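You operate a simulated robot arm through the tools that you are given. There is no shell and no other tool. Be economical: measure what you need, move in short steps, check, and stop when the job is done.

You run a simulated robot arm. Do the job below in one go: nothing can be reset, and whatever is moved stays where it is left.

## Task
Put things in order on the big board on the work table. At the end: the grey rag stands where the orange paint pot stood; the silver weight is on the silver foil dish; the green seedling stands where the silver weight stood; the orange paint pot stands where the green seedling stood; whatever was shut is shut again. Leave all else as you found it, and nothing knocked over.
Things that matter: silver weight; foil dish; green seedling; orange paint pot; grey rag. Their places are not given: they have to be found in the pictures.

It is judged by the outcome, as a careful person would: the job done as asked, and still so three seconds after it is handed in. It fails if anything else is knocked over, pushed out of place, dropped, spilled or broken.

## Robot
A 6-joint arm with a two-finger parallel gripper, fixed in place. Base frame: the origin is at the foot of the arm, x ahead of it, y to its left, z up; the work surface is at about z = 2. Units: cm, rad, N and s.
With the tool pointing down near the work surface it reaches from about 14 to 58 cm from the base axis. Its first joint turns from -1.152 to 1.152 rad. Payload 2.1 kg.
The TCP is the grasp point between the finger pads, 3 cm short of the fingertips. In the tool frame z runs along the fingers and y along their closing line. The gripper opens to 9.4 cm. The fingers are 2.8 cm wide and 1 cm thick; the gripper's body (5 by 9.6 cm) begins 5.5 cm behind the TCP.
Orientation is told as [roll, pitch, yaw] about the base's x, y, z axes, in that order, counted from this pose: with the fingers straight down and closing along the base's y, the tool's x points along the base's -x, its y along +y and its z along -z.

## Interface
- The arm moves only by the tool jog_arm. Its arguments are lists of equal length, an entry for each row: "offset": the shift along the tool's x, y, z in mm, a list of three; "rotation": the turn, a rotation vector about the tool's x, y, z in rad, a list of three; "fingers": the closure, from 0 (fully open) to 1 (shut). In form: {"offset": [[x, y, z], ...], "rotation": [[ax, ay, az], ...], "fingers": [fingers, ...]}. A call has 1 to 12 rows; each row shifts and turns the commanded pose from where the row before left it, along the tool's axes as they then stand. Each row takes 0.2 s and may step no farther than 5 cm and 0.15 rad from the row before; otherwise, or with a gripper value out of range, the whole call is refused. Where a pose cannot be reached the arm comes as near as it can. A force on the tool above 40 N (or 10 N above the force at the start of the call, whichever is more), or a blocked arm, ends the call early, and 0.2 s more pass. The fingers move at their own pace (about 7.2 cm/s each) and stop on an object; they squeeze with about 22 N. The grip force told is the motor's: it shows also when the fingers shut on nothing. Time passes only in rows, and 0.2 s behind the last, so rows that do not move let the fingers close. The reply holds the time, the measured pose of the TCP, the force on the tool along the base axes, the opening and the grip force, in the units named above and with some noise, and new pictures: "pictures" is both (left out), scene, wrist or none.
- Cameras (640 x 400 px; columns grow to the right, rows downward): "scene" is fixed at [5.06, -37.76, 48.73]; the picture's right is [0.79, -0.61, 0.00], its down [-0.24, -0.31, -0.92] and it looks along [0.56, 0.73, -0.39] (base axes); focal length 366 px, centre (320, 200). "wrist" rides on the gripper at [-3.7, 0, -5.8] in the tool frame; the picture's right is [0.00, -1.00, 0.00], its down [0.97, 0.00, -0.24] and it looks along [0.24, 0.00, 0.97] (tool axes); focal length 218 px, centre (320, 200).
- pixel_to_xyz(camera, pixels): for up to 12 pixels [column, row] of the newest picture of that camera ("zoom" is the newest enlarged one), the place [x, y, z] in the base frame of the surface seen there, good to about 0.2 cm, but the place of the scene camera against the robot may be out by one fixed shift of up to 2.5 cm in any direction. The clock stands still meanwhile.
- inspect(camera, box): a new picture of the part [left, top, right, bottom] of that camera's present view, enlarged. The clock stands still meanwhile.
- hand_in(): hands the job in; it is judged then, once.

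Go step by step. Measure first, check grasps and placings, and put right what went wrong. The budget is 80 turns and 150 pictures, counting those below and the enlarged ones. Unless the task says otherwise, let go and move clear before handing in, and close with one line.

The tools are called after "Call:" as a command line: name --argument value ..., lists and objects as JSON in quotes. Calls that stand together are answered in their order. jog_arm: Moves the arm, as the interface text tells. Its arguments: {"type":"object","properties":{"offset":{"type":"array","items":{"type":"array","items":{"type":"number"}}},"rotation":{"type":"array","items":{"type":"array","items":{"type":"number"}}},"fingers":{"type":"array","items":{"type":"number"}},"pictures":{"type":"string","enum":["both","scene","wrist","none"]}},"required":["offset","rotation","fingers"]} The other tools are called the same way: pixel_to_xyz (camera, pixels) gives the place of the surface under pixels of a picture; inspect (camera, box) takes an enlarged picture of a part of a camera's view; hand_in () hands the job in.

At the start:

```text
time_s: 0.0
tcp_pos: [29.25, 20.33, 36.78]
tcp_rot: [0.003, 0.0, 0.001]
wrist_force: [-0.8, 0.2, 1.0]
width: 9.4
grip_force: 0.2
```

scene: 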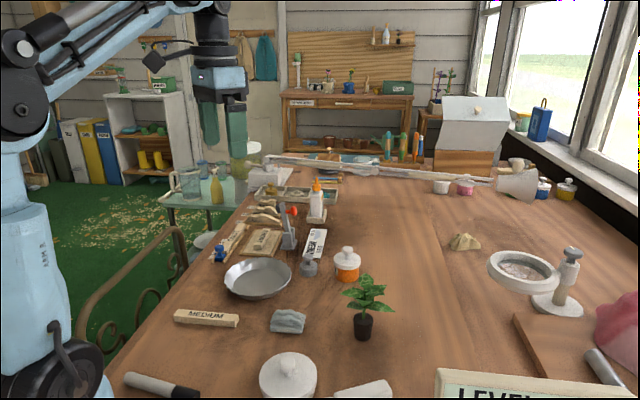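
wrist: 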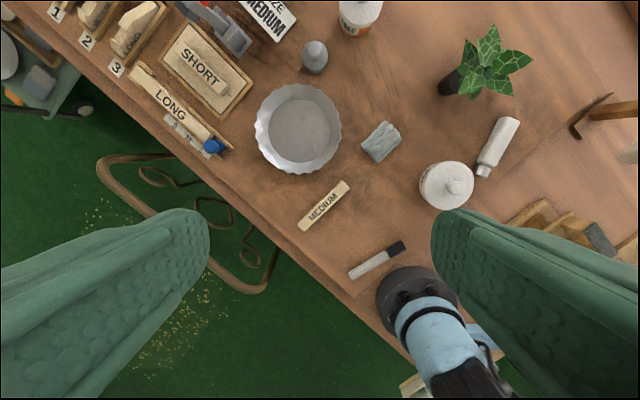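

The pictures show the dish (scene 258,279), weight (310,266), orange pot (347,264), rag (288,320) and seedling (365,305). I'll enlarge both views before measuring.

Call:
inspect --camera "scene" --box '[200, 200, 440, 350]'

Call:
inspect --camera "wrist" --box '[240, 0, 560, 200]'

Call:
pixel_to_xyz --camera "wrist" --pixels '[[298, 130], [314, 47], [314, 62], [381, 142], [447, 82], [490, 70], [360, 12], [355, 30], [340, 90], [420, 100], [257, 130], [339, 130]]'

Call:
pixel_to_xyz --camera "scene" --pixels '[[258, 283], [310, 261], [310, 274], [288, 318], [363, 325], [363, 318], [347, 249], [347, 275], [365, 290], [320, 290], [226, 280], [291, 275]]'

```text
2.67 times, centred on (320, 275) of scene
```

zoom: 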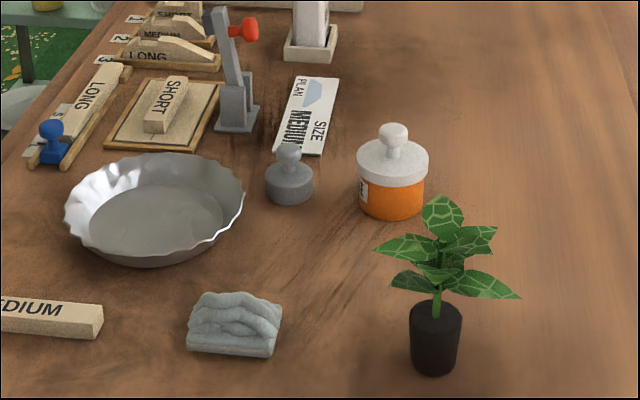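

```text
2.00 times, centred on (400, 100) of wrist
```

zoom: 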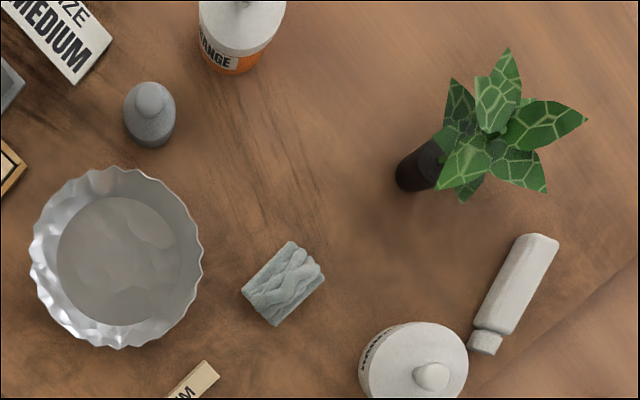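

```text
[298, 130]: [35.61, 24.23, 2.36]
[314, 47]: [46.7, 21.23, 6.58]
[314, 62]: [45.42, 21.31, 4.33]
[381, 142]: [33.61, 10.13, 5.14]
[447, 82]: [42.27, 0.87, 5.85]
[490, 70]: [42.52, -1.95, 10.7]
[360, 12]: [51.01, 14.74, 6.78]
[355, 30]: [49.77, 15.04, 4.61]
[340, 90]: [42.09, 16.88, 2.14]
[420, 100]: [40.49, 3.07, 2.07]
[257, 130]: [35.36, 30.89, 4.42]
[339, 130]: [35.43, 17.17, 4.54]
```

```text
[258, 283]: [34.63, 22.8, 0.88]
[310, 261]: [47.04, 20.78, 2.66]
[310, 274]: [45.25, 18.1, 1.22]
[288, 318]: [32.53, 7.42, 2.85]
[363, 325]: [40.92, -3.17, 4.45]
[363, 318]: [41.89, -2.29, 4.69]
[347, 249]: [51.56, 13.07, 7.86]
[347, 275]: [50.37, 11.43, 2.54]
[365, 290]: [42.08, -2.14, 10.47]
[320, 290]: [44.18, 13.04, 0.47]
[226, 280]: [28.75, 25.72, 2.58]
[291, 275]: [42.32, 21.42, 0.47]
```

Wrist-camera positions look consistent; the scene camera is shifted by about 1.5 cm. I'll move over the middle of the group for a squarer measuring view.

Call:
jog_arm --offset '[[-40, -26, 8], [-40, -26, 8], [-40, -26, 8], [-40, -26, 8], [0, 0, 0]]' --rotation '[[0, 0, 0], [0, 0, 0], [0, 0, 0], [0, 0, 0], [0, 0, 0]]' --fingers '[0, 0, 0, 0, 0]' --pictures "wrist"

```text
time_s: 1.2
tcp_pos: [45.15, 9.88, 33.32]
tcp_rot: [0.0, 0.001, 0.002]
wrist_force: [-0.5, 0.0, 0.7]
width: 9.39
grip_force: 0.0
```

wrist: 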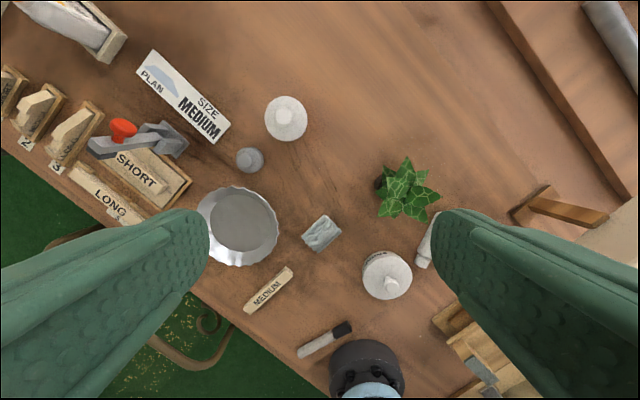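

The whole group is now seen from above: weight (250,160), pot (286,118), rag (321,232), seedling (405,190). I'll enlarge it and measure the edges.

Call:
inspect --camera "wrist" --box '[190, 80, 446, 240]'

Call:
pixel_to_xyz --camera "wrist" --pixels '[[250, 157], [246, 163], [263, 161], [236, 161], [286, 112], [266, 120], [307, 118], [286, 139], [304, 232], [342, 232], [321, 215], [324, 251]]'

Call:
pixel_to_xyz --camera "wrist" --pixels '[[381, 183], [376, 184], [384, 192], [405, 190], [438, 195], [405, 158], [407, 219], [245, 218], [205, 225], [277, 228], [238, 188], [240, 262]]'

```text
2.50 times, centred on (318, 160) of wrist
```

zoom: 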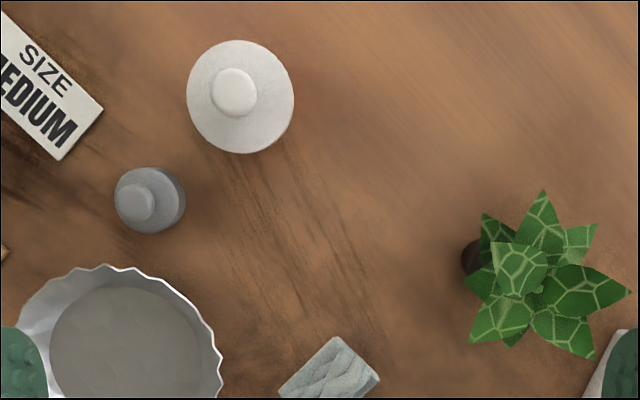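

```text
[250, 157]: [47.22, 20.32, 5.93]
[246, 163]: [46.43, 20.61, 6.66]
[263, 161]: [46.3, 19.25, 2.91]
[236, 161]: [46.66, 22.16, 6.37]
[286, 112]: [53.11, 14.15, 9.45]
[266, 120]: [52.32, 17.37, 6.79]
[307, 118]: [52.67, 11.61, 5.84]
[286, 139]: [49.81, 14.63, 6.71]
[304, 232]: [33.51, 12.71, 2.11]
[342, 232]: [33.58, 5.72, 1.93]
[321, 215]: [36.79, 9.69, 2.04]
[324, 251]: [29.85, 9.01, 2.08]
```

```text
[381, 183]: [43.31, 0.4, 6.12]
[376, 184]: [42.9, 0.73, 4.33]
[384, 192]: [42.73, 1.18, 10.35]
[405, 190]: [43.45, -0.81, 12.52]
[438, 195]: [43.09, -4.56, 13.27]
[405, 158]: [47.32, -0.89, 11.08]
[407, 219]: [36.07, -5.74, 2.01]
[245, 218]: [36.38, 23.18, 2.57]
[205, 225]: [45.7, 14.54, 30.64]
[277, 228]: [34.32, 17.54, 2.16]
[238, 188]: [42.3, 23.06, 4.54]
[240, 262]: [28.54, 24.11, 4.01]
```

From above I place the weight near (46.5, 20.6), with the pot near (51.5, 14.4). I'll move over the weight and partly close the fingers for a close look.

Call:
jog_arm --offset '[[-4, 27, 33], [-4, 27, 33], [-4, 27, 33], [-3, 27, 33], [0, 0, 0]]' --rotation '[[0, 0, 0], [0, 0, 0], [0, 0, 0], [0, 0, 0], [0, 0, 0]]' --fingers '[0, 0, 0, 0, 0]' --pictures "both"

```text
time_s: 2.4
tcp_pos: [46.61, 20.75, 20.23]
tcp_rot: [0.0, 0.0, 0.001]
wrist_force: [-0.4, 0.7, -0.4]
width: 9.43
grip_force: 0.0
```

scene: 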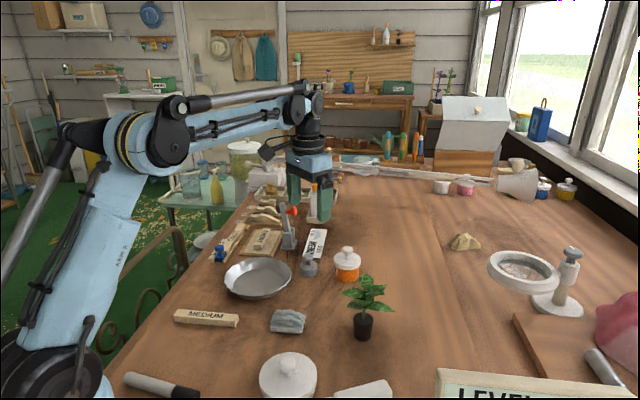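
wrist: 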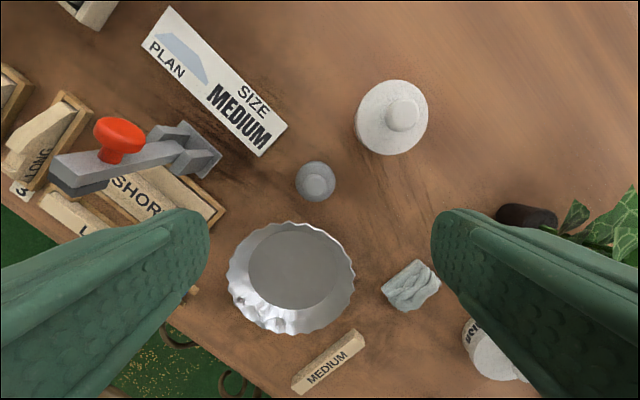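

The weight is centred at wrist (316,181). I'll measure its edges, the clamp, the seedling pot and the dish floor from here.

Call:
pixel_to_xyz --camera "wrist" --pixels '[[299, 180], [334, 180], [316, 181], [316, 200], [316, 163], [122, 130], [285, 128], [290, 262], [262, 154], [306, 179], [295, 224], [291, 332]]'

Call:
inspect --camera "wrist" --box '[220, 70, 444, 210]'

Call:
pixel_to_xyz --camera "wrist" --pixels '[[357, 120], [428, 118], [392, 154], [392, 80], [402, 115], [384, 290], [440, 285], [408, 260], [410, 309], [410, 285], [500, 215], [515, 225]]'

```text
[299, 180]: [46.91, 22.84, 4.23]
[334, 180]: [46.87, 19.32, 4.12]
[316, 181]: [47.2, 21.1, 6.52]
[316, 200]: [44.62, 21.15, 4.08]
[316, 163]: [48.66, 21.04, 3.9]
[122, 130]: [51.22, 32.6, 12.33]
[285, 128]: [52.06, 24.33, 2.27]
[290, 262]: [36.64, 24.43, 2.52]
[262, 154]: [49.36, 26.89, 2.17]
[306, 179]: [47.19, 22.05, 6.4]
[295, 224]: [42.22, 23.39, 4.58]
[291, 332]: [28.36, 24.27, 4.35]
```

```text
2.86 times, centred on (332, 140) of wrist
```

zoom: 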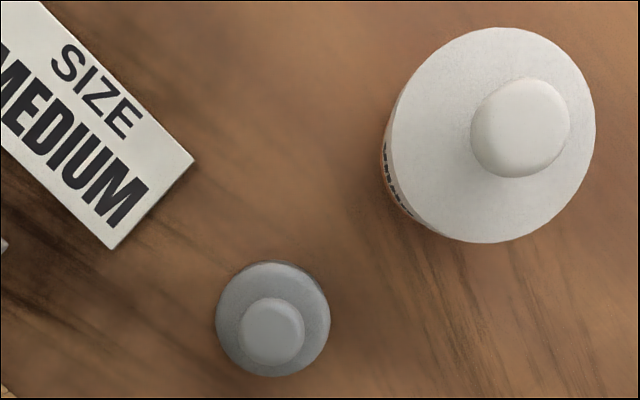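

```text
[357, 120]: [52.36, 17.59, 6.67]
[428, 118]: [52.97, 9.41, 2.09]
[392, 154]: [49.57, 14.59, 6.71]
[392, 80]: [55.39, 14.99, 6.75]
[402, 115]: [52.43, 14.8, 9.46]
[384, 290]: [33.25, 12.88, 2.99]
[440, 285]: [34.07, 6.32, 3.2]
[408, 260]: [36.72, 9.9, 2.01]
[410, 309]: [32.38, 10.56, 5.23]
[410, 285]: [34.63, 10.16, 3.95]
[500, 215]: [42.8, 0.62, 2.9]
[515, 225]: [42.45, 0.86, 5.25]
```

The weight is centred at (46.7, 21.07), base 4 cm wide, knob top 6.5. I'll descend around its base and close.

Call:
jog_arm --offset '[[-1, 3, 40], [0, 0, 40], [0, 0, 35], [0, 0, 20], [0, 0, 11], [0, 0, 0], [0, 0, 0], [0, 0, 0], [0, 0, 0]]' --rotation '[[0, 0, 0], [0, 0, 0], [0, 0, 0], [0, 0, 0], [0, 0, 0], [0, 0, 0], [0, 0, 0], [0, 0, 0], [0, 0, 0]]' --fingers '[0.2, 0.2, 0.2, 0.2, 0.2, 0.2, 1, 1, 1]' --pictures "both"

```text
time_s: 4.4
tcp_pos: [46.63, 21.14, 5.85]
tcp_rot: [0.001, 0.001, 0.0]
wrist_force: [0.0, 0.5, -0.6]
width: 4.02
grip_force: 21.9
```

scene: 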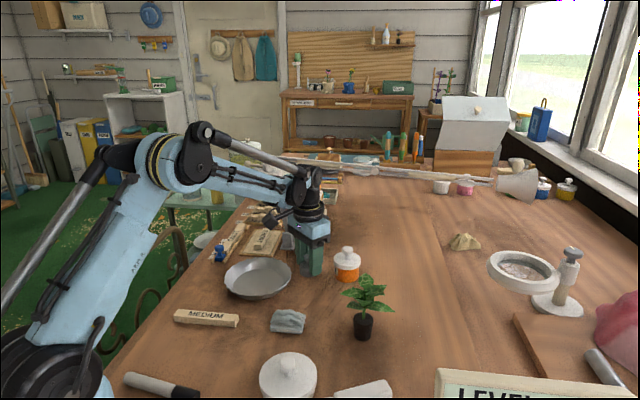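
wrist: 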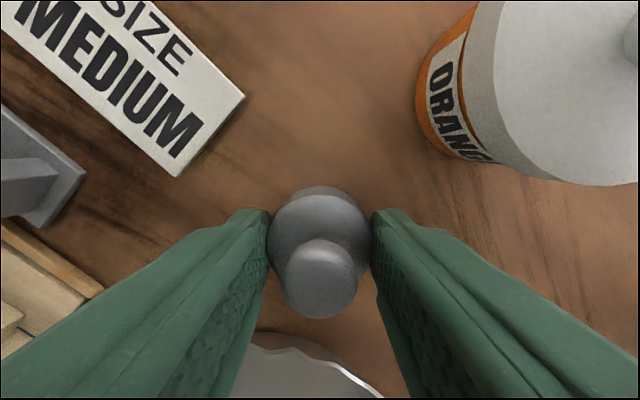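

The fingers stopped at 4.02 cm on the weight base, a good grip. I'll lift 7 cm and check that it comes along.

Call:
jog_arm --offset '[[0, 0, -20], [0, 0, -25], [0, 0, -25], [0, 0, 0]]' --rotation '[[0, 0, 0], [0, 0, 0], [0, 0, 0], [0, 0, 0]]' --fingers '[1, 1, 1, 1]' --pictures "both"

```text
time_s: 5.4
tcp_pos: [46.58, 21.19, 12.72]
tcp_rot: [0.001, 0.002, 0.0]
wrist_force: [0.4, 0.1, -2.2]
width: 4.04
grip_force: 21.7
```

scene: 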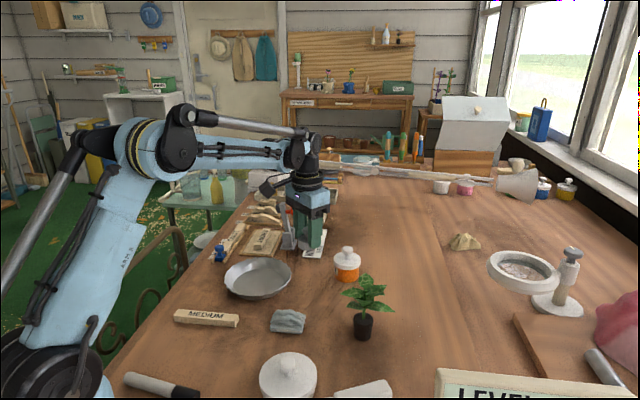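
wrist: 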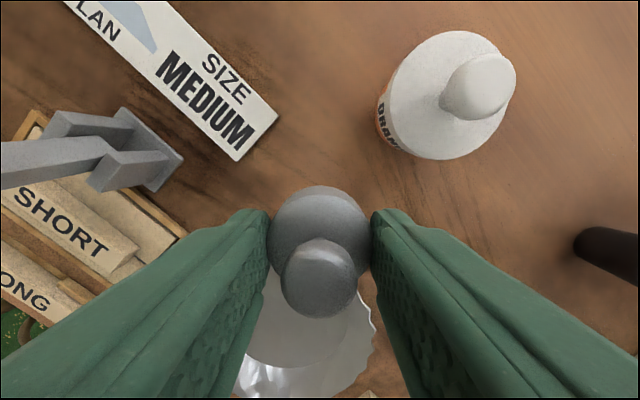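

The weight is held. I'll carry it over the dish centre (35.3, 24.0) and lower close to the dish floor.

Call:
jog_arm --offset '[[38, 10, 0], [38, 10, 0], [37, 8, 0], [0, 0, 0], [0, 0, 25], [0, 0, 20], [0, 0, 10], [0, 0, 0]]' --rotation '[[0, 0, 0], [0, 0, 0], [0, 0, 0], [0, 0, 0], [0, 0, 0], [0, 0, 0], [0, 0, 0], [0, 0, 0]]' --fingers '[1, 1, 1, 1, 1, 1, 1, 1]' --pictures "both"

```text
time_s: 7.2
tcp_pos: [35.35, 23.78, 7.25]
tcp_rot: [0.0, 0.0, 0.001]
wrist_force: [-0.3, -0.4, -2.4]
width: 4.05
grip_force: 22.4
```

scene: 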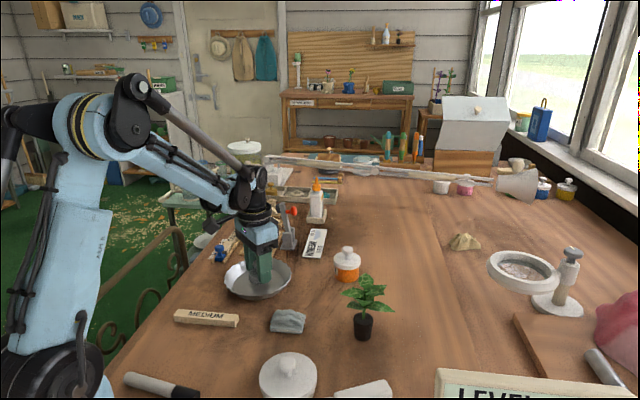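
wrist: 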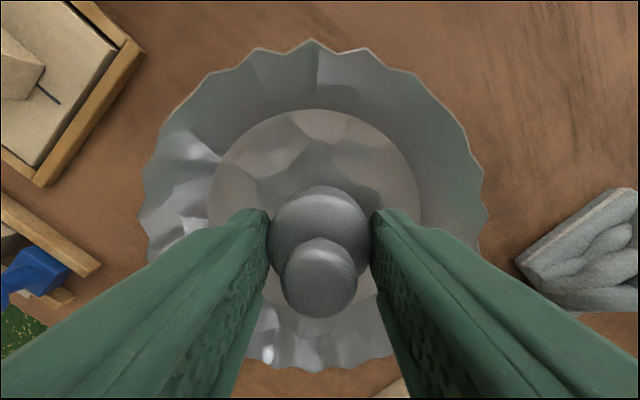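

The weight hangs centred over the dish floor with about 9 mm to go. I'll lower in small steps.

Call:
jog_arm --offset '[[0, 0, 3], [0, 0, 3], [0, 0, 2], [0, 0, 0]]' --rotation '[[0, 0, 0], [0, 0, 0], [0, 0, 0], [0, 0, 0]]' --fingers '[1, 1, 1, 1]' --pictures "none"

```text
time_s: 8.2
tcp_pos: [35.45, 23.77, 6.5]
tcp_rot: [0.0, -0.002, 0.0]
wrist_force: [0.5, 0.5, -2.7]
width: 4.03
grip_force: 21.4
```

No contact yet at z 6.5. I'll go on in 1 mm steps.

Call:
jog_arm --offset '[[0, 0, 1], [0, 0, 1], [0, 0, 0]]' --rotation '[[0, 0, 0], [0, 0, 0], [0, 0, 0]]' --fingers '[1, 1, 1]' --pictures "none"

```text
time_s: 9.0
tcp_pos: [35.58, 23.77, 6.32]
tcp_rot: [-0.001, -0.001, 0.001]
wrist_force: [0.0, -0.2, -3.0]
width: 4.02
grip_force: 21.8
```

Still no upward force at z 6.32. Another two 1 mm steps.

Call:
jog_arm --offset '[[0, 0, 1], [0, 0, 1], [0, 0, 0]]' --rotation '[[0, 0, 0], [0, 0, 0], [0, 0, 0]]' --fingers '[1, 1, 1]' --pictures "none"

```text
time_s: 9.8
tcp_pos: [35.5, 23.92, 6.09]
tcp_rot: [0.0, 0.0, 0.001]
wrist_force: [-0.4, -1.5, 17.9]
width: 4.07
grip_force: 22.2
```

Contact now: 18 N upward at z 6.1. I'll back off slightly, open gently and rise.

Call:
jog_arm --offset '[[0, 0, -1], [0, 0, 0], [0, 0, 0], [0, 0, 0], [0, 0, -20], [0, 0, -40], [0, 0, -40], [0, 0, 0]]' --rotation '[[0, 0, 0], [0, 0, 0], [0, 0, 0], [0, 0, 0], [0, 0, 0], [0, 0, 0], [0, 0, 0], [0, 0, 0]]' --fingers '[1, 0.5, 0.4, 0.4, 0.4, 0.3, 0.2, 0]' --pictures "both"

```text
time_s: 11.6
tcp_pos: [35.47, 23.84, 15.94]
tcp_rot: [0.002, 0.001, -0.003]
wrist_force: [0.3, -0.3, 0.3]
width: 9.39
grip_force: 0.0
```

scene: 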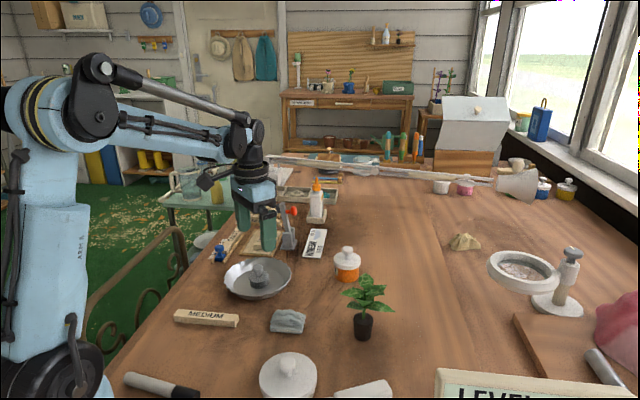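
wrist: 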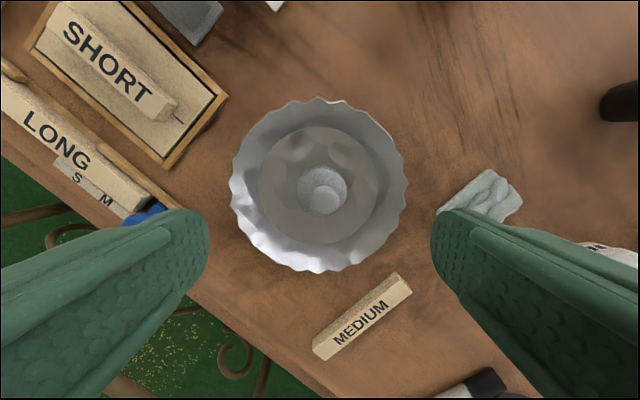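

The weight sits centred in the dish, wrist (322,193). Next the seedling: I'll rise and move over it for a close look.

Call:
jog_arm --offset '[[-7, -20, -40], [-10, -35, -30], [-14, -45, -10], [-14, -45, 0], [-14, -45, 0], [-10, -40, 0], [0, 0, 0]]' --rotation '[[0, 0, 0], [0, 0, 0], [0, 0, 0], [0, 0, 0], [0, 0, 0], [0, 0, 0], [0, 0, 0]]' --fingers '[0, 0, 0, 0, 0, 0, 0]' --pictures "wrist"

Call:
inspect --camera "scene" --box '[325, 265, 405, 345]'

```text
time_s: 13.2
tcp_pos: [42.34, 0.48, 23.84]
tcp_rot: [0.002, 0.001, 0.001]
wrist_force: [0.3, -0.3, -0.1]
width: 9.4
grip_force: 0.0
```

wrist: 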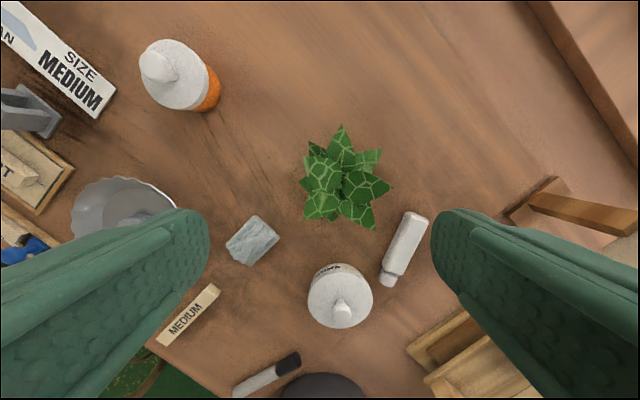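

```text
5.00 times, centred on (365, 305) of scene
```

zoom: 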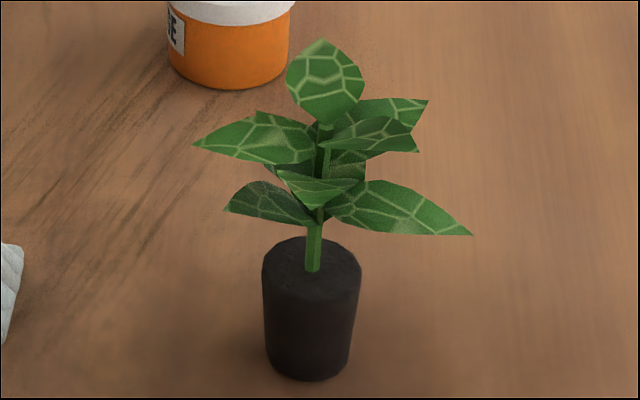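

Leaves spread above about z 8, so a side grasp on the black pot (below the leaves) is safest. I'll measure the pot and the neighbours.

Call:
pixel_to_xyz --camera "zoom" --pixels '[[267, 300], [355, 300], [312, 300], [300, 255], [275, 262], [350, 262], [310, 375], [260, 205], [190, 146], [470, 234], [320, 45], [310, 250]]'

Call:
pixel_to_xyz --camera "wrist" --pixels '[[341, 310], [340, 268], [310, 295], [371, 295], [415, 220], [388, 280], [404, 250], [253, 240], [160, 62], [300, 270], [342, 127], [318, 152]]'

Call:
pixel_to_xyz --camera "scene" --pixels '[[347, 247], [289, 356], [291, 276], [237, 316], [237, 325], [310, 262], [322, 230], [304, 258]]'

```text
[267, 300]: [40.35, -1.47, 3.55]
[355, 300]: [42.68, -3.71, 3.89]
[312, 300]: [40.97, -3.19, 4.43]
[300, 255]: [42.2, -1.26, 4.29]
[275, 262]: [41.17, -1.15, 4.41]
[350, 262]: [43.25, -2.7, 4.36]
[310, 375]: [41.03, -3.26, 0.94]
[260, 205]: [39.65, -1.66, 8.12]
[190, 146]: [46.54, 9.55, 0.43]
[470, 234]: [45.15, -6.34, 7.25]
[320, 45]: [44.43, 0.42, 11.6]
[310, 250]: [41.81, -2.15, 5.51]
```

```text
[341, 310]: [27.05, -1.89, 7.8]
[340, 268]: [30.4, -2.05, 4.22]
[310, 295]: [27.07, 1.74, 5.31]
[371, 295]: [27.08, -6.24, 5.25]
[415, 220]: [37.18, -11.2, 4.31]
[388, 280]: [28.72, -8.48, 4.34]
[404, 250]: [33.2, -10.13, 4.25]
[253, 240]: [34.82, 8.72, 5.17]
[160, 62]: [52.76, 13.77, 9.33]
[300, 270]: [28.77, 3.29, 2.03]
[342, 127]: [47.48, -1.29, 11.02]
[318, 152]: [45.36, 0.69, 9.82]
```

```text
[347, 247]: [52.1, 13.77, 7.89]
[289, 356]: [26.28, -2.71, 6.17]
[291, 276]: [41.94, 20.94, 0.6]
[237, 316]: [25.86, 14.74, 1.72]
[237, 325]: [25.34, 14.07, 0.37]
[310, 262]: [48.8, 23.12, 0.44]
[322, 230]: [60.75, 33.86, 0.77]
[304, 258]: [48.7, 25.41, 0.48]
```

The black pot is near (42.4, -1), top z about 6, and leaves start near z 8. I'll tilt the tool about 55° so it points forward, then back off to view the pot from the side.

Call:
jog_arm --offset '[[0, 0, 0], [0, 0, 0], [0, 0, 0], [0, 0, 0], [0, 0, 0], [0, 0, 0], [0, 0, 0], [45, -5, -6], [45, -5, -6], [30, -5, -6], [0, 0, 0]]' --rotation '[[0, -0.137, 0], [0, -0.137, 0], [0, -0.137, 0], [0, -0.137, 0], [0, -0.137, 0], [0, -0.137, 0], [0, -0.137, 0], [0, 0, 0], [0, 0, 0], [0, 0, 0], [0, 0, 0]]' --fingers '[0, 0, 0, 0, 0, 0, 0, 0, 0, 0, 0]' --pictures "both"

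```text
time_s: 15.6
tcp_pos: [34.09, -0.55, 15.38]
tcp_rot: [0.001, -0.96, -0.002]
wrist_force: [0.4, 0.7, -0.2]
width: 9.39
grip_force: 0.0
```

scene: 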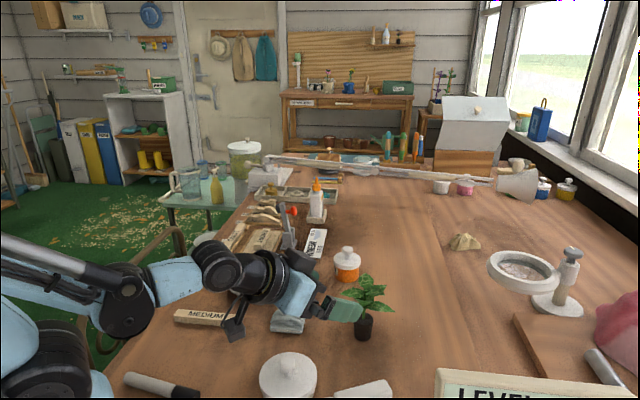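
wrist: 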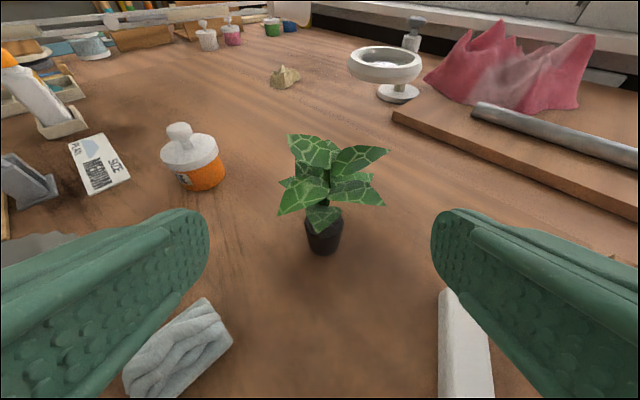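

The pot is plainly visible at wrist (323,235). I'll measure its edges here.

Call:
pixel_to_xyz --camera "wrist" --pixels '[[308, 235], [340, 235], [323, 240], [323, 253], [306, 216], [342, 216], [323, 248], [324, 212], [283, 208], [380, 200], [323, 232]]'

Call:
inspect --camera "wrist" --box '[264, 125, 392, 265]'

```text
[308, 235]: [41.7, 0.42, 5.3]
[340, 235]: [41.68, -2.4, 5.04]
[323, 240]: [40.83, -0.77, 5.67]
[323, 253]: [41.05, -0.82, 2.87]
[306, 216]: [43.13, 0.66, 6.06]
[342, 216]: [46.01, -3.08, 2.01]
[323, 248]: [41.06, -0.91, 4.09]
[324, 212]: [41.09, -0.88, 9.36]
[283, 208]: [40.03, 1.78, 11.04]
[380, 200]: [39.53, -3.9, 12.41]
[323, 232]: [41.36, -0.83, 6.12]
```

```text
2.86 times, centred on (328, 195) of wrist
```

zoom: 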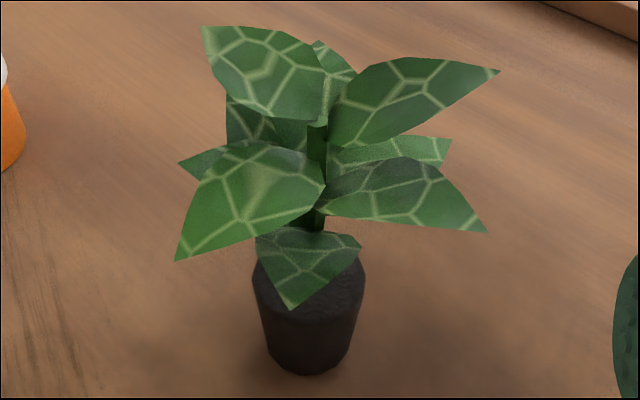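

The pot axis is at (42.55, -0.9), radius 1.65, top z 6.1, with the lowest leaf at z 8.5 or higher. I'll come in along the finger axis below the leaves, stopping just short of closing.

Call:
jog_arm --offset '[[20, -2, 22], [20, -2, 22], [0, 0, 25], [0, 0, 25], [0, 0, 10], [0, 0, 0]]' --rotation '[[0, 0, 0], [0, 0, 0], [0, 0, 0], [0, 0, 0], [0, 0, 0], [0, 0, 0]]' --fingers '[0.3, 0.3, 0.3, 0.3, 0.3, 0.3]' --pictures "both"

```text
time_s: 17.0
tcp_pos: [41.0, -1.26, 8.64]
tcp_rot: [0.002, -0.959, 0.002]
wrist_force: [-0.2, -0.6, 0.0]
width: 6.61
grip_force: 0.0
out of reach, approached as far as the arm can: row 2, 3, 4
```

scene: 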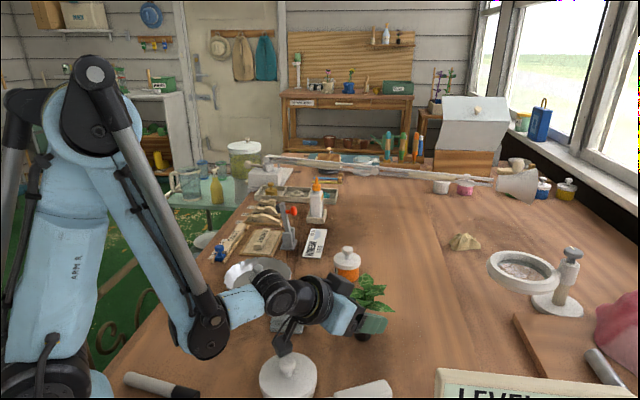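
wrist: 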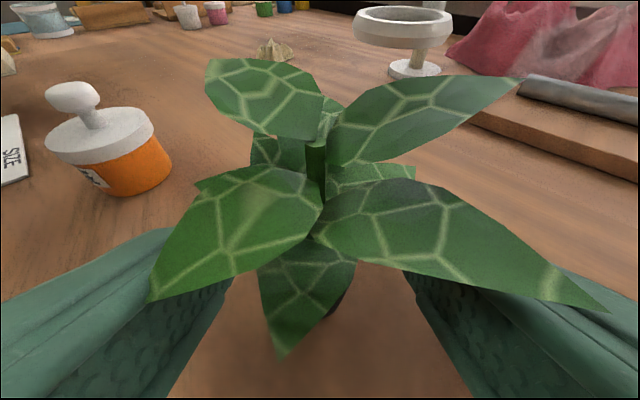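

The tool hit a reach limit on part of that path and now sits at (41.0, -1.26, 8.6), straddling the pot with no contact. I'll try going straight down in small steps to see whether the low pose is reachable.

Call:
jog_arm --offset '[[8, 3, 6], [8, 0, 6], [0, 0, 0]]' --rotation '[[0, 0, 0], [0, 0, 0], [0, 0, 0]]' --fingers '[0.3, 0.3, 0.3]' --pictures "scene"

```text
time_s: 17.8
tcp_pos: [41.96, -0.86, 8.3]
tcp_rot: [0.002, -0.958, 0.0]
wrist_force: [0.6, 0.9, -0.6]
width: 6.56
grip_force: 0.0
out of reach, approached as far as the arm can: row 1, 2
```

scene: 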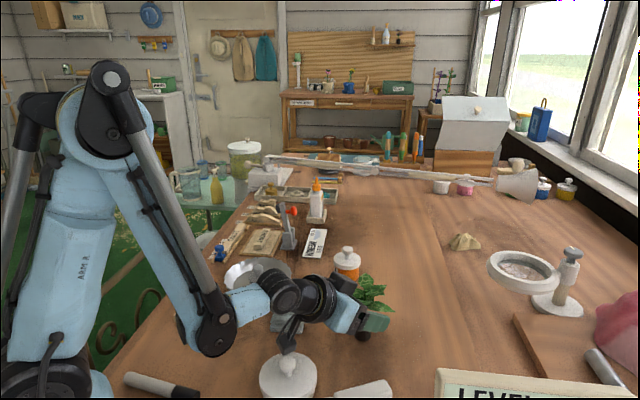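

The 55° tilt can't reach that low. I'll back out, reduce the tilt to about 45°, and come down again to the pre-approach point.

Call:
jog_arm --offset '[[-10, 0, -35], [-10, 0, -35], [0, 0, 0], [0, 0, 0], [0, 0, 0], [15, 0, 16], [14, 0, 15], [0, 0, 0]]' --rotation '[[0, 0, 0], [0, 0, 0], [0, 0, 0], [0, 0.09, 0], [0, 0.09, 0], [0, 0, 0], [0, 0, 0], [0, 0, 0]]' --fingers '[0.3, 0.3, 0.3, 0.3, 0.3, 0.3, 0.3, 0.3]' --pictures "both"

```text
time_s: 19.6
tcp_pos: [37.28, -0.79, 9.72]
tcp_rot: [0.002, -0.779, -0.001]
wrist_force: [2.1, 0.7, 0.8]
width: 6.6
grip_force: 0.1
```

scene: 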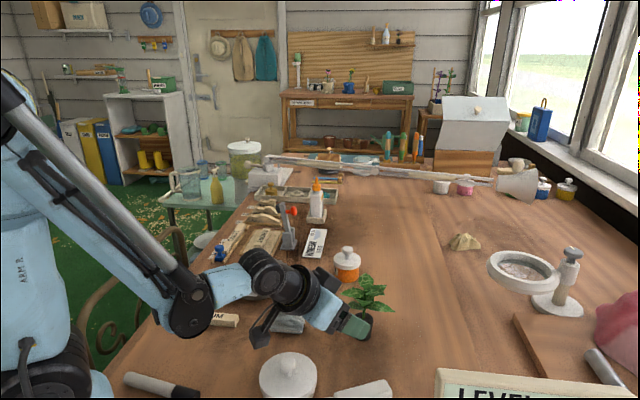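
wrist: 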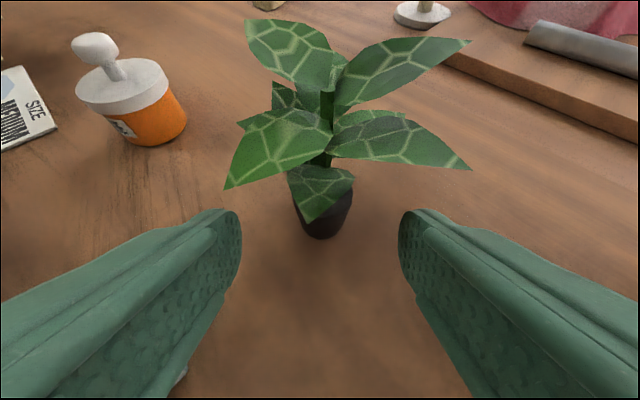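

That pose is reached and the pot is centred between the fingers (wrist 322,215). I'll advance 5 cm along the finger axis.

Call:
jog_arm --offset '[[0, -1, 18], [-1, 0, 18], [-1, 0, 16], [0, 0, 0]]' --rotation '[[0, 0, 0], [0, 0, 0], [0, 0, 0], [0, 0, 0]]' --fingers '[0.3, 0.3, 0.3, 0.3]' --pictures "both"

```text
time_s: 20.6
tcp_pos: [41.11, -0.77, 6.07]
tcp_rot: [0.001, -0.78, 0.0]
wrist_force: [-1.3, 0.3, -0.1]
width: 6.6
grip_force: 0.1
```

scene: 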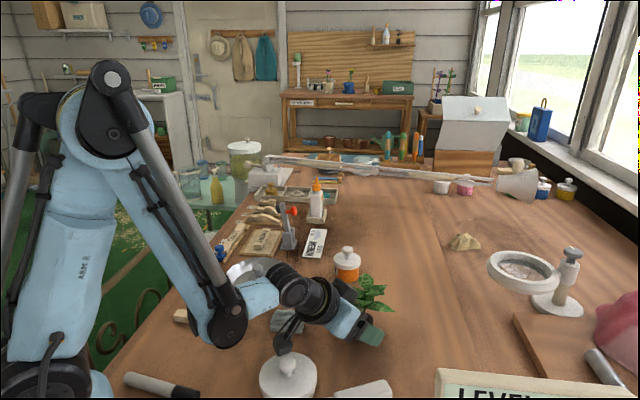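
wrist: 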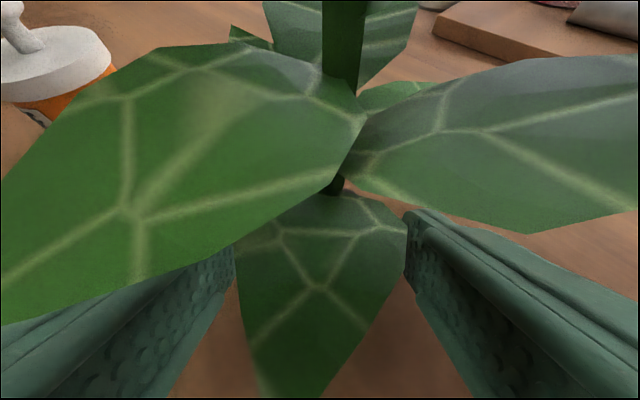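

The fingers straddle the pot below the side leaves, with no contact force. Closing now.

Call:
jog_arm --offset '[[0, 0, 0], [0, 0, 0], [0, 0, 0], [0, 0, 0]]' --rotation '[[0, 0, 0], [0, 0, 0], [0, 0, 0], [0, 0, 0]]' --fingers '[0.5, 1, 1, 1]' --pictures "both"

```text
time_s: 21.6
tcp_pos: [41.1, -0.74, 6.09]
tcp_rot: [0.002, -0.777, 0.001]
wrist_force: [0.3, -0.3, 0.6]
width: 3.45
grip_force: 14.7
```

scene: 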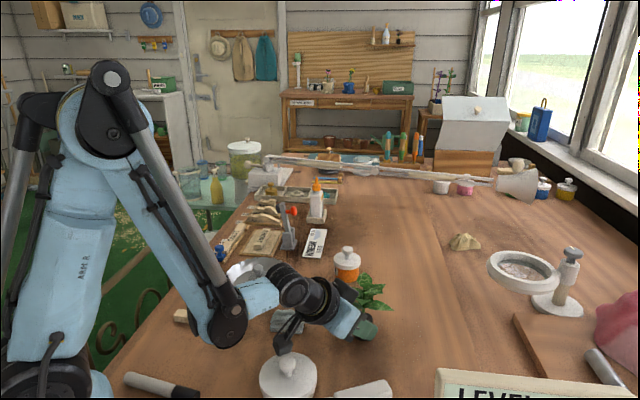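
wrist: 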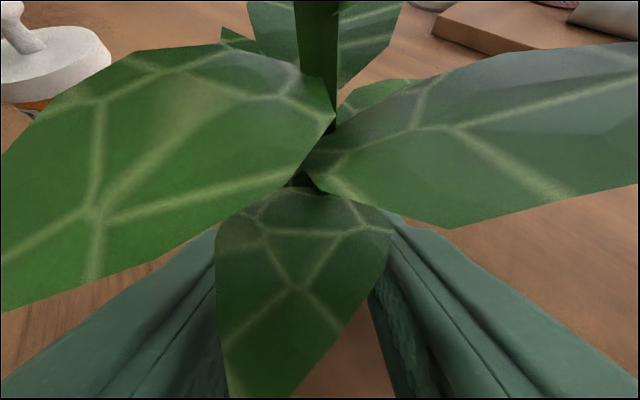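

The fingers stopped at 3.45 cm on the pot, which slid a few millimetres to centre. I'll record the seedling's original spot as (42.55, -1.0) and lift.

Call:
jog_arm --offset '[[0, 0, 0], [-7, 0, -7], [-14, 0, -14], [-21, 0, -21], [-28, 0, -28], [0, 0, 0]]' --rotation '[[0, 0, 0], [0, 0, 0], [0, 0, 0], [0, 0, 0], [0, 0, 0], [0, 0, 0]]' --fingers '[1, 1, 1, 1, 1, 1]' --pictures "both"

Call:
inspect --camera "scene" --box '[290, 200, 418, 330]'

```text
time_s: 23.0
tcp_pos: [41.27, -0.76, 16.14]
tcp_rot: [0.001, -0.781, 0.0]
wrist_force: [0.3, 0.2, -1.1]
width: 3.43
grip_force: 13.7
```

scene: 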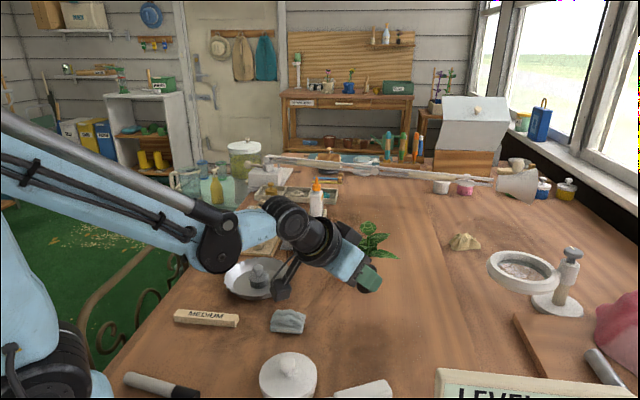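
wrist: 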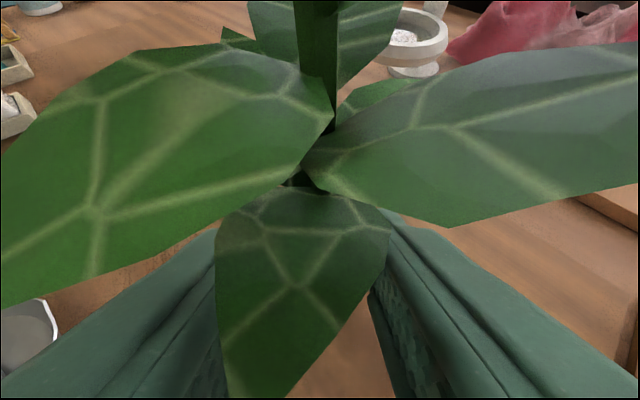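

```text
3.08 times, centred on (354, 265) of scene
```

zoom: 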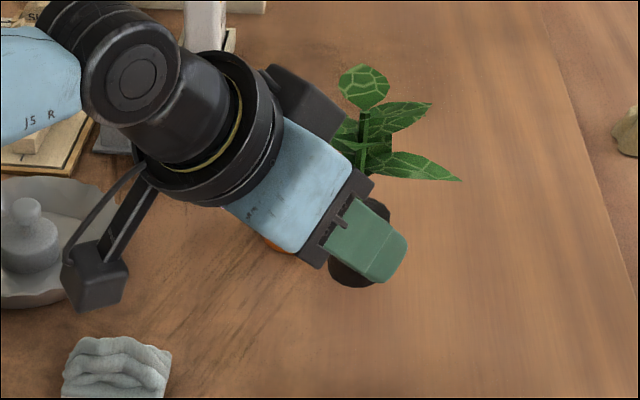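

The plant is lifted upright. I'll check where the black box hanging under the wrist sits, as it must clear the dish and jars when I lower at the weight's old spot.

Call:
pixel_to_xyz --camera "zoom" --pixels '[[100, 300], [75, 275], [125, 265], [110, 225], [140, 80], [350, 270], [370, 250], [305, 260], [363, 130]]'

```text
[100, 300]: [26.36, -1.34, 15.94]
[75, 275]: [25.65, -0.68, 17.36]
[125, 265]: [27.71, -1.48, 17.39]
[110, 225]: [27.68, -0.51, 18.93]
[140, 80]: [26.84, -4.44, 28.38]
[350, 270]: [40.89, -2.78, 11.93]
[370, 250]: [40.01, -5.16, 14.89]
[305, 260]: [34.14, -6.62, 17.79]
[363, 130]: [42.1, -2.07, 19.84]
```

The box hangs about 14 cm behind the TCP at TCP height +1.3; at heading 30° it clears everything at the new spot. I'll turn the heading by 30° and carry the plant high to the weight's old spot.

Call:
jog_arm --offset '[[0, 0, 0], [0, 0, 0], [0, 0, 0], [0, 0, 0], [-20, 32, 20], [-20, 32, 20], [-20, 33, 20], [-20, 33, 20], [-20, 32, 20], [0, 0, 0], [0, 0, 0]]' --rotation '[[-0.0921, 0, -0.0931], [-0.0921, 0, -0.0931], [-0.0921, 0, -0.0931], [-0.0921, 0, -0.0931], [0, 0, 0], [0, 0, 0], [0, 0, 0], [0, 0, 0], [0, 0, 0], [0, 0, 0], [0, 0, 0]]' --fingers '[1, 1, 1, 1, 1, 1, 1, 1, 1, 1, 1]' --pictures "both"

```text
time_s: 25.4
tcp_pos: [45.21, 20.22, 15.79]
tcp_rot: [0.003, -0.78, 0.521]
wrist_force: [0.7, -0.7, -0.2]
width: 3.47
grip_force: 13.8
```

scene: 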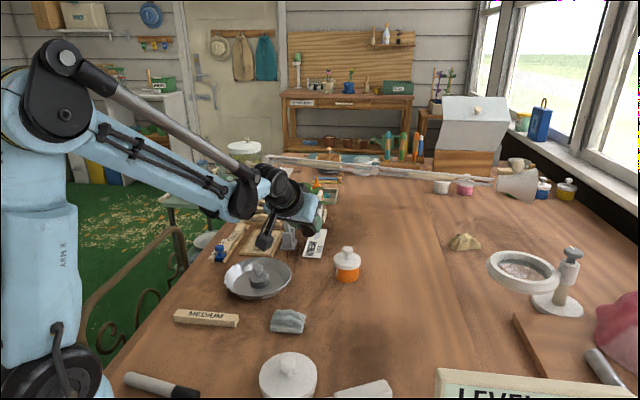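
wrist: 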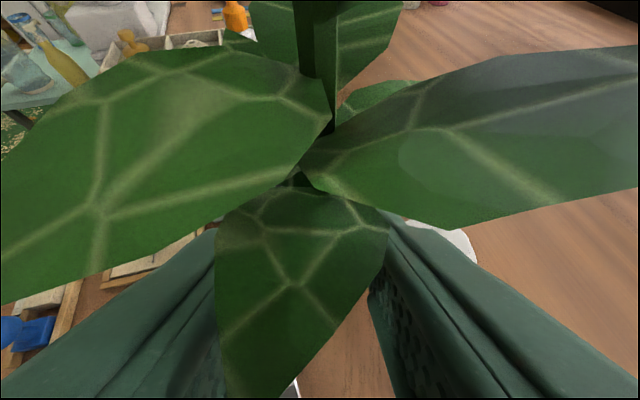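

The plant is above the weight's old spot at the right heading. I'll descend to about 5 mm above the board.

Call:
jog_arm --offset '[[15, 0, 17], [16, 0, 16], [16, 0, 16], [15, 0, 16], [0, 0, 0]]' --rotation '[[0, 0, 0], [0, 0, 0], [0, 0, 0], [0, 0, 0], [0, 0, 0]]' --fingers '[1, 1, 1, 1, 1]' --pictures "scene"

Call:
inspect --camera "scene" --box '[220, 180, 380, 320]'

```text
time_s: 26.6
tcp_pos: [45.63, 20.28, 6.77]
tcp_rot: [0.002, -0.781, 0.525]
wrist_force: [0.6, 0.8, -0.6]
width: 3.44
grip_force: 14.2
```

scene: 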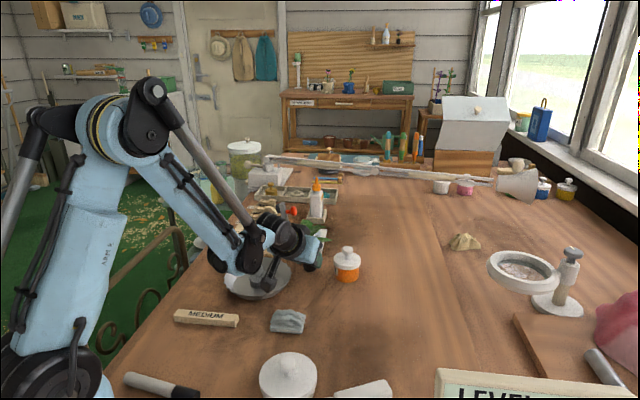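

```text
2.86 times, centred on (300, 250) of scene
```

zoom: 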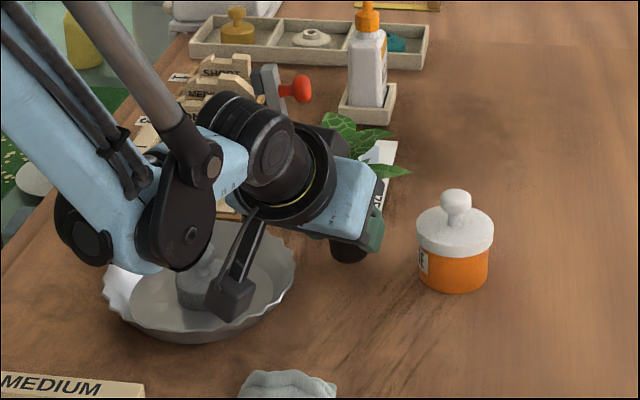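

The black box and the wrist link look close to the dish, so I'll measure their heights before lowering the last few mm.

Call:
pixel_to_xyz --camera "zoom" --pixels '[[232, 312], [215, 300], [248, 295], [145, 270], [175, 262], [100, 258], [195, 285], [275, 300]]'

```text
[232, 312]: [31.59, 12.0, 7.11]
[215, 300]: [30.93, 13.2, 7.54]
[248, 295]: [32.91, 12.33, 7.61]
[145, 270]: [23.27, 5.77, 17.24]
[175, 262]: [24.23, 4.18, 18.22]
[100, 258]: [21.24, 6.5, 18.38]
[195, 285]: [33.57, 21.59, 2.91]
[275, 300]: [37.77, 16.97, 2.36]
```

Everything clears well (box at z about 8.6, link at 18 or more). I'll lower the last millimetres in small steps.

Call:
jog_arm --offset '[[2.5, 0, 1], [1.5, 0, 1.5], [0.7, 0, 0.7], [0, 0, 0]]' --rotation '[[0, 0, 0], [0, 0, 0], [0, 0, 0], [0, 0, 0]]' --fingers '[1, 1, 1, 1]' --pictures "none"

```text
time_s: 27.6
tcp_pos: [45.23, 20.19, 6.18]
tcp_rot: [0.002, -0.78, 0.522]
wrist_force: [0.6, -0.2, -0.6]
width: 3.43
grip_force: 13.8
```

No contact yet. One more millimetre or so.

Call:
jog_arm --offset '[[0.4, 0, 1], [0.5, 0, 0.9], [0, 0, 0]]' --rotation '[[0, 0, 0], [0, 0, 0], [0, 0, 0]]' --fingers '[1, 1, 1]' --pictures "none"

```text
time_s: 28.4
tcp_pos: [45.38, 20.18, 6.05]
tcp_rot: [0.001, -0.781, 0.524]
wrist_force: [-0.7, -0.1, -1.2]
width: 3.44
grip_force: 13.8
```

Still free at 6.05. I'll continue by two more small steps.

Call:
jog_arm --offset '[[0.7, 0, 0.7], [0.7, 0, 0.7], [0, 0, 0]]' --rotation '[[0, 0, 0], [0, 0, 0], [0, 0, 0]]' --fingers '[1, 1, 1]' --pictures "none"

```text
time_s: 29.2
tcp_pos: [45.57, 20.15, 5.89]
tcp_rot: [0.003, -0.781, 0.521]
wrist_force: [2.1, -3.2, 10.2]
width: 3.49
grip_force: 14.0
```

Contact: 10 N upward. I'll open slowly and then look before backing out.

Call:
jog_arm --offset '[[-0.5, 0, -0.5], [0, 0, 0], [0, 0, 0], [0, 0, 0], [0, 0, 0]]' --rotation '[[0, 0, 0], [0, 0, 0], [0, 0, 0], [0, 0, 0], [0, 0, 0]]' --fingers '[1, 0.6, 0.5, 0.4, 0.3]' --pictures "both"

```text
time_s: 30.4
tcp_pos: [45.4, 20.24, 6.01]
tcp_rot: [0.001, -0.779, 0.524]
wrist_force: [0.8, -0.5, -0.4]
width: 6.57
grip_force: 0.0
```

scene: 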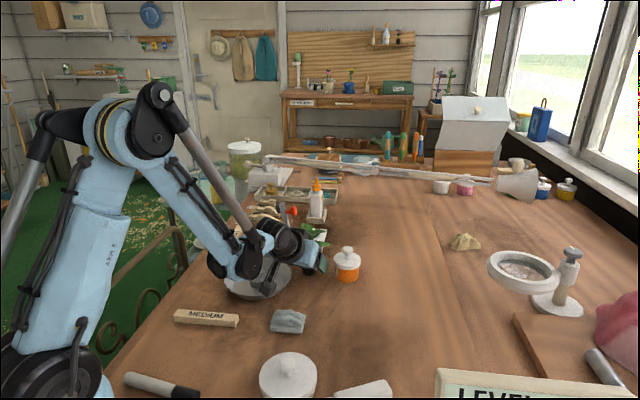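
wrist: 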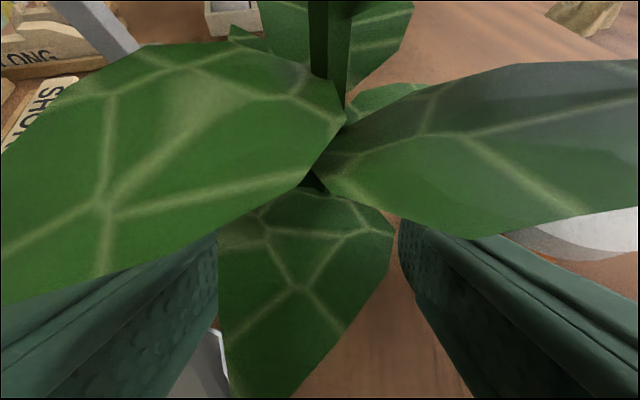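

The plant stands free. I'll back out along the finger axis, then up.

Call:
jog_arm --offset '[[0, 0, -15], [0, 0, -25], [0, 0, -30], [-20, 0, -20], [-25, 0, -25], [0, 0, 0]]' --rotation '[[0, 0, 0], [0, 0, 0], [0, 0, 0], [0, 0, 0], [0, 0, 0], [0, 0, 0]]' --fingers '[0.3, 0.3, 0.3, 0.2, 0, 0]' --pictures "both"

```text
time_s: 31.8
tcp_pos: [41.02, 17.4, 17.18]
tcp_rot: [0.004, -0.78, 0.52]
wrist_force: [0.3, -0.1, 0.2]
width: 9.39
grip_force: 0.0
```

scene: 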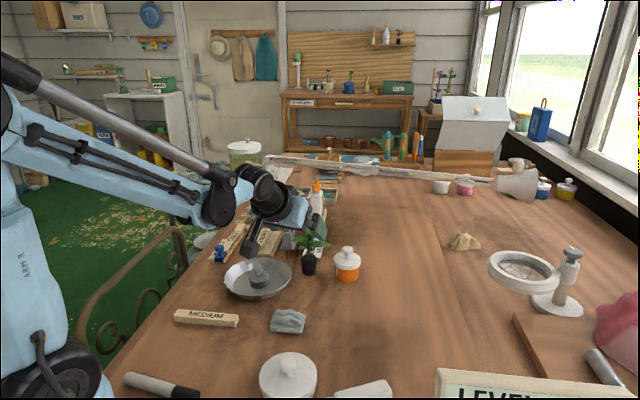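
wrist: 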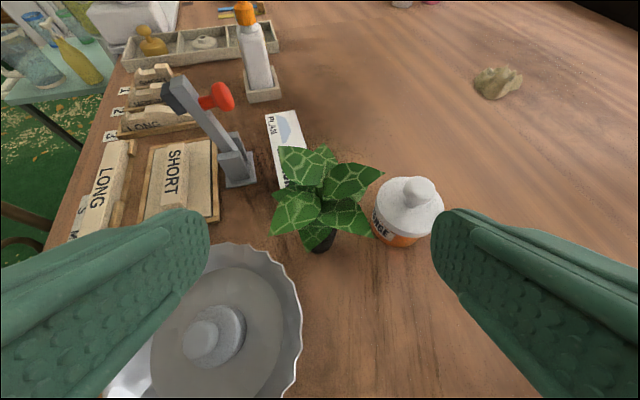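

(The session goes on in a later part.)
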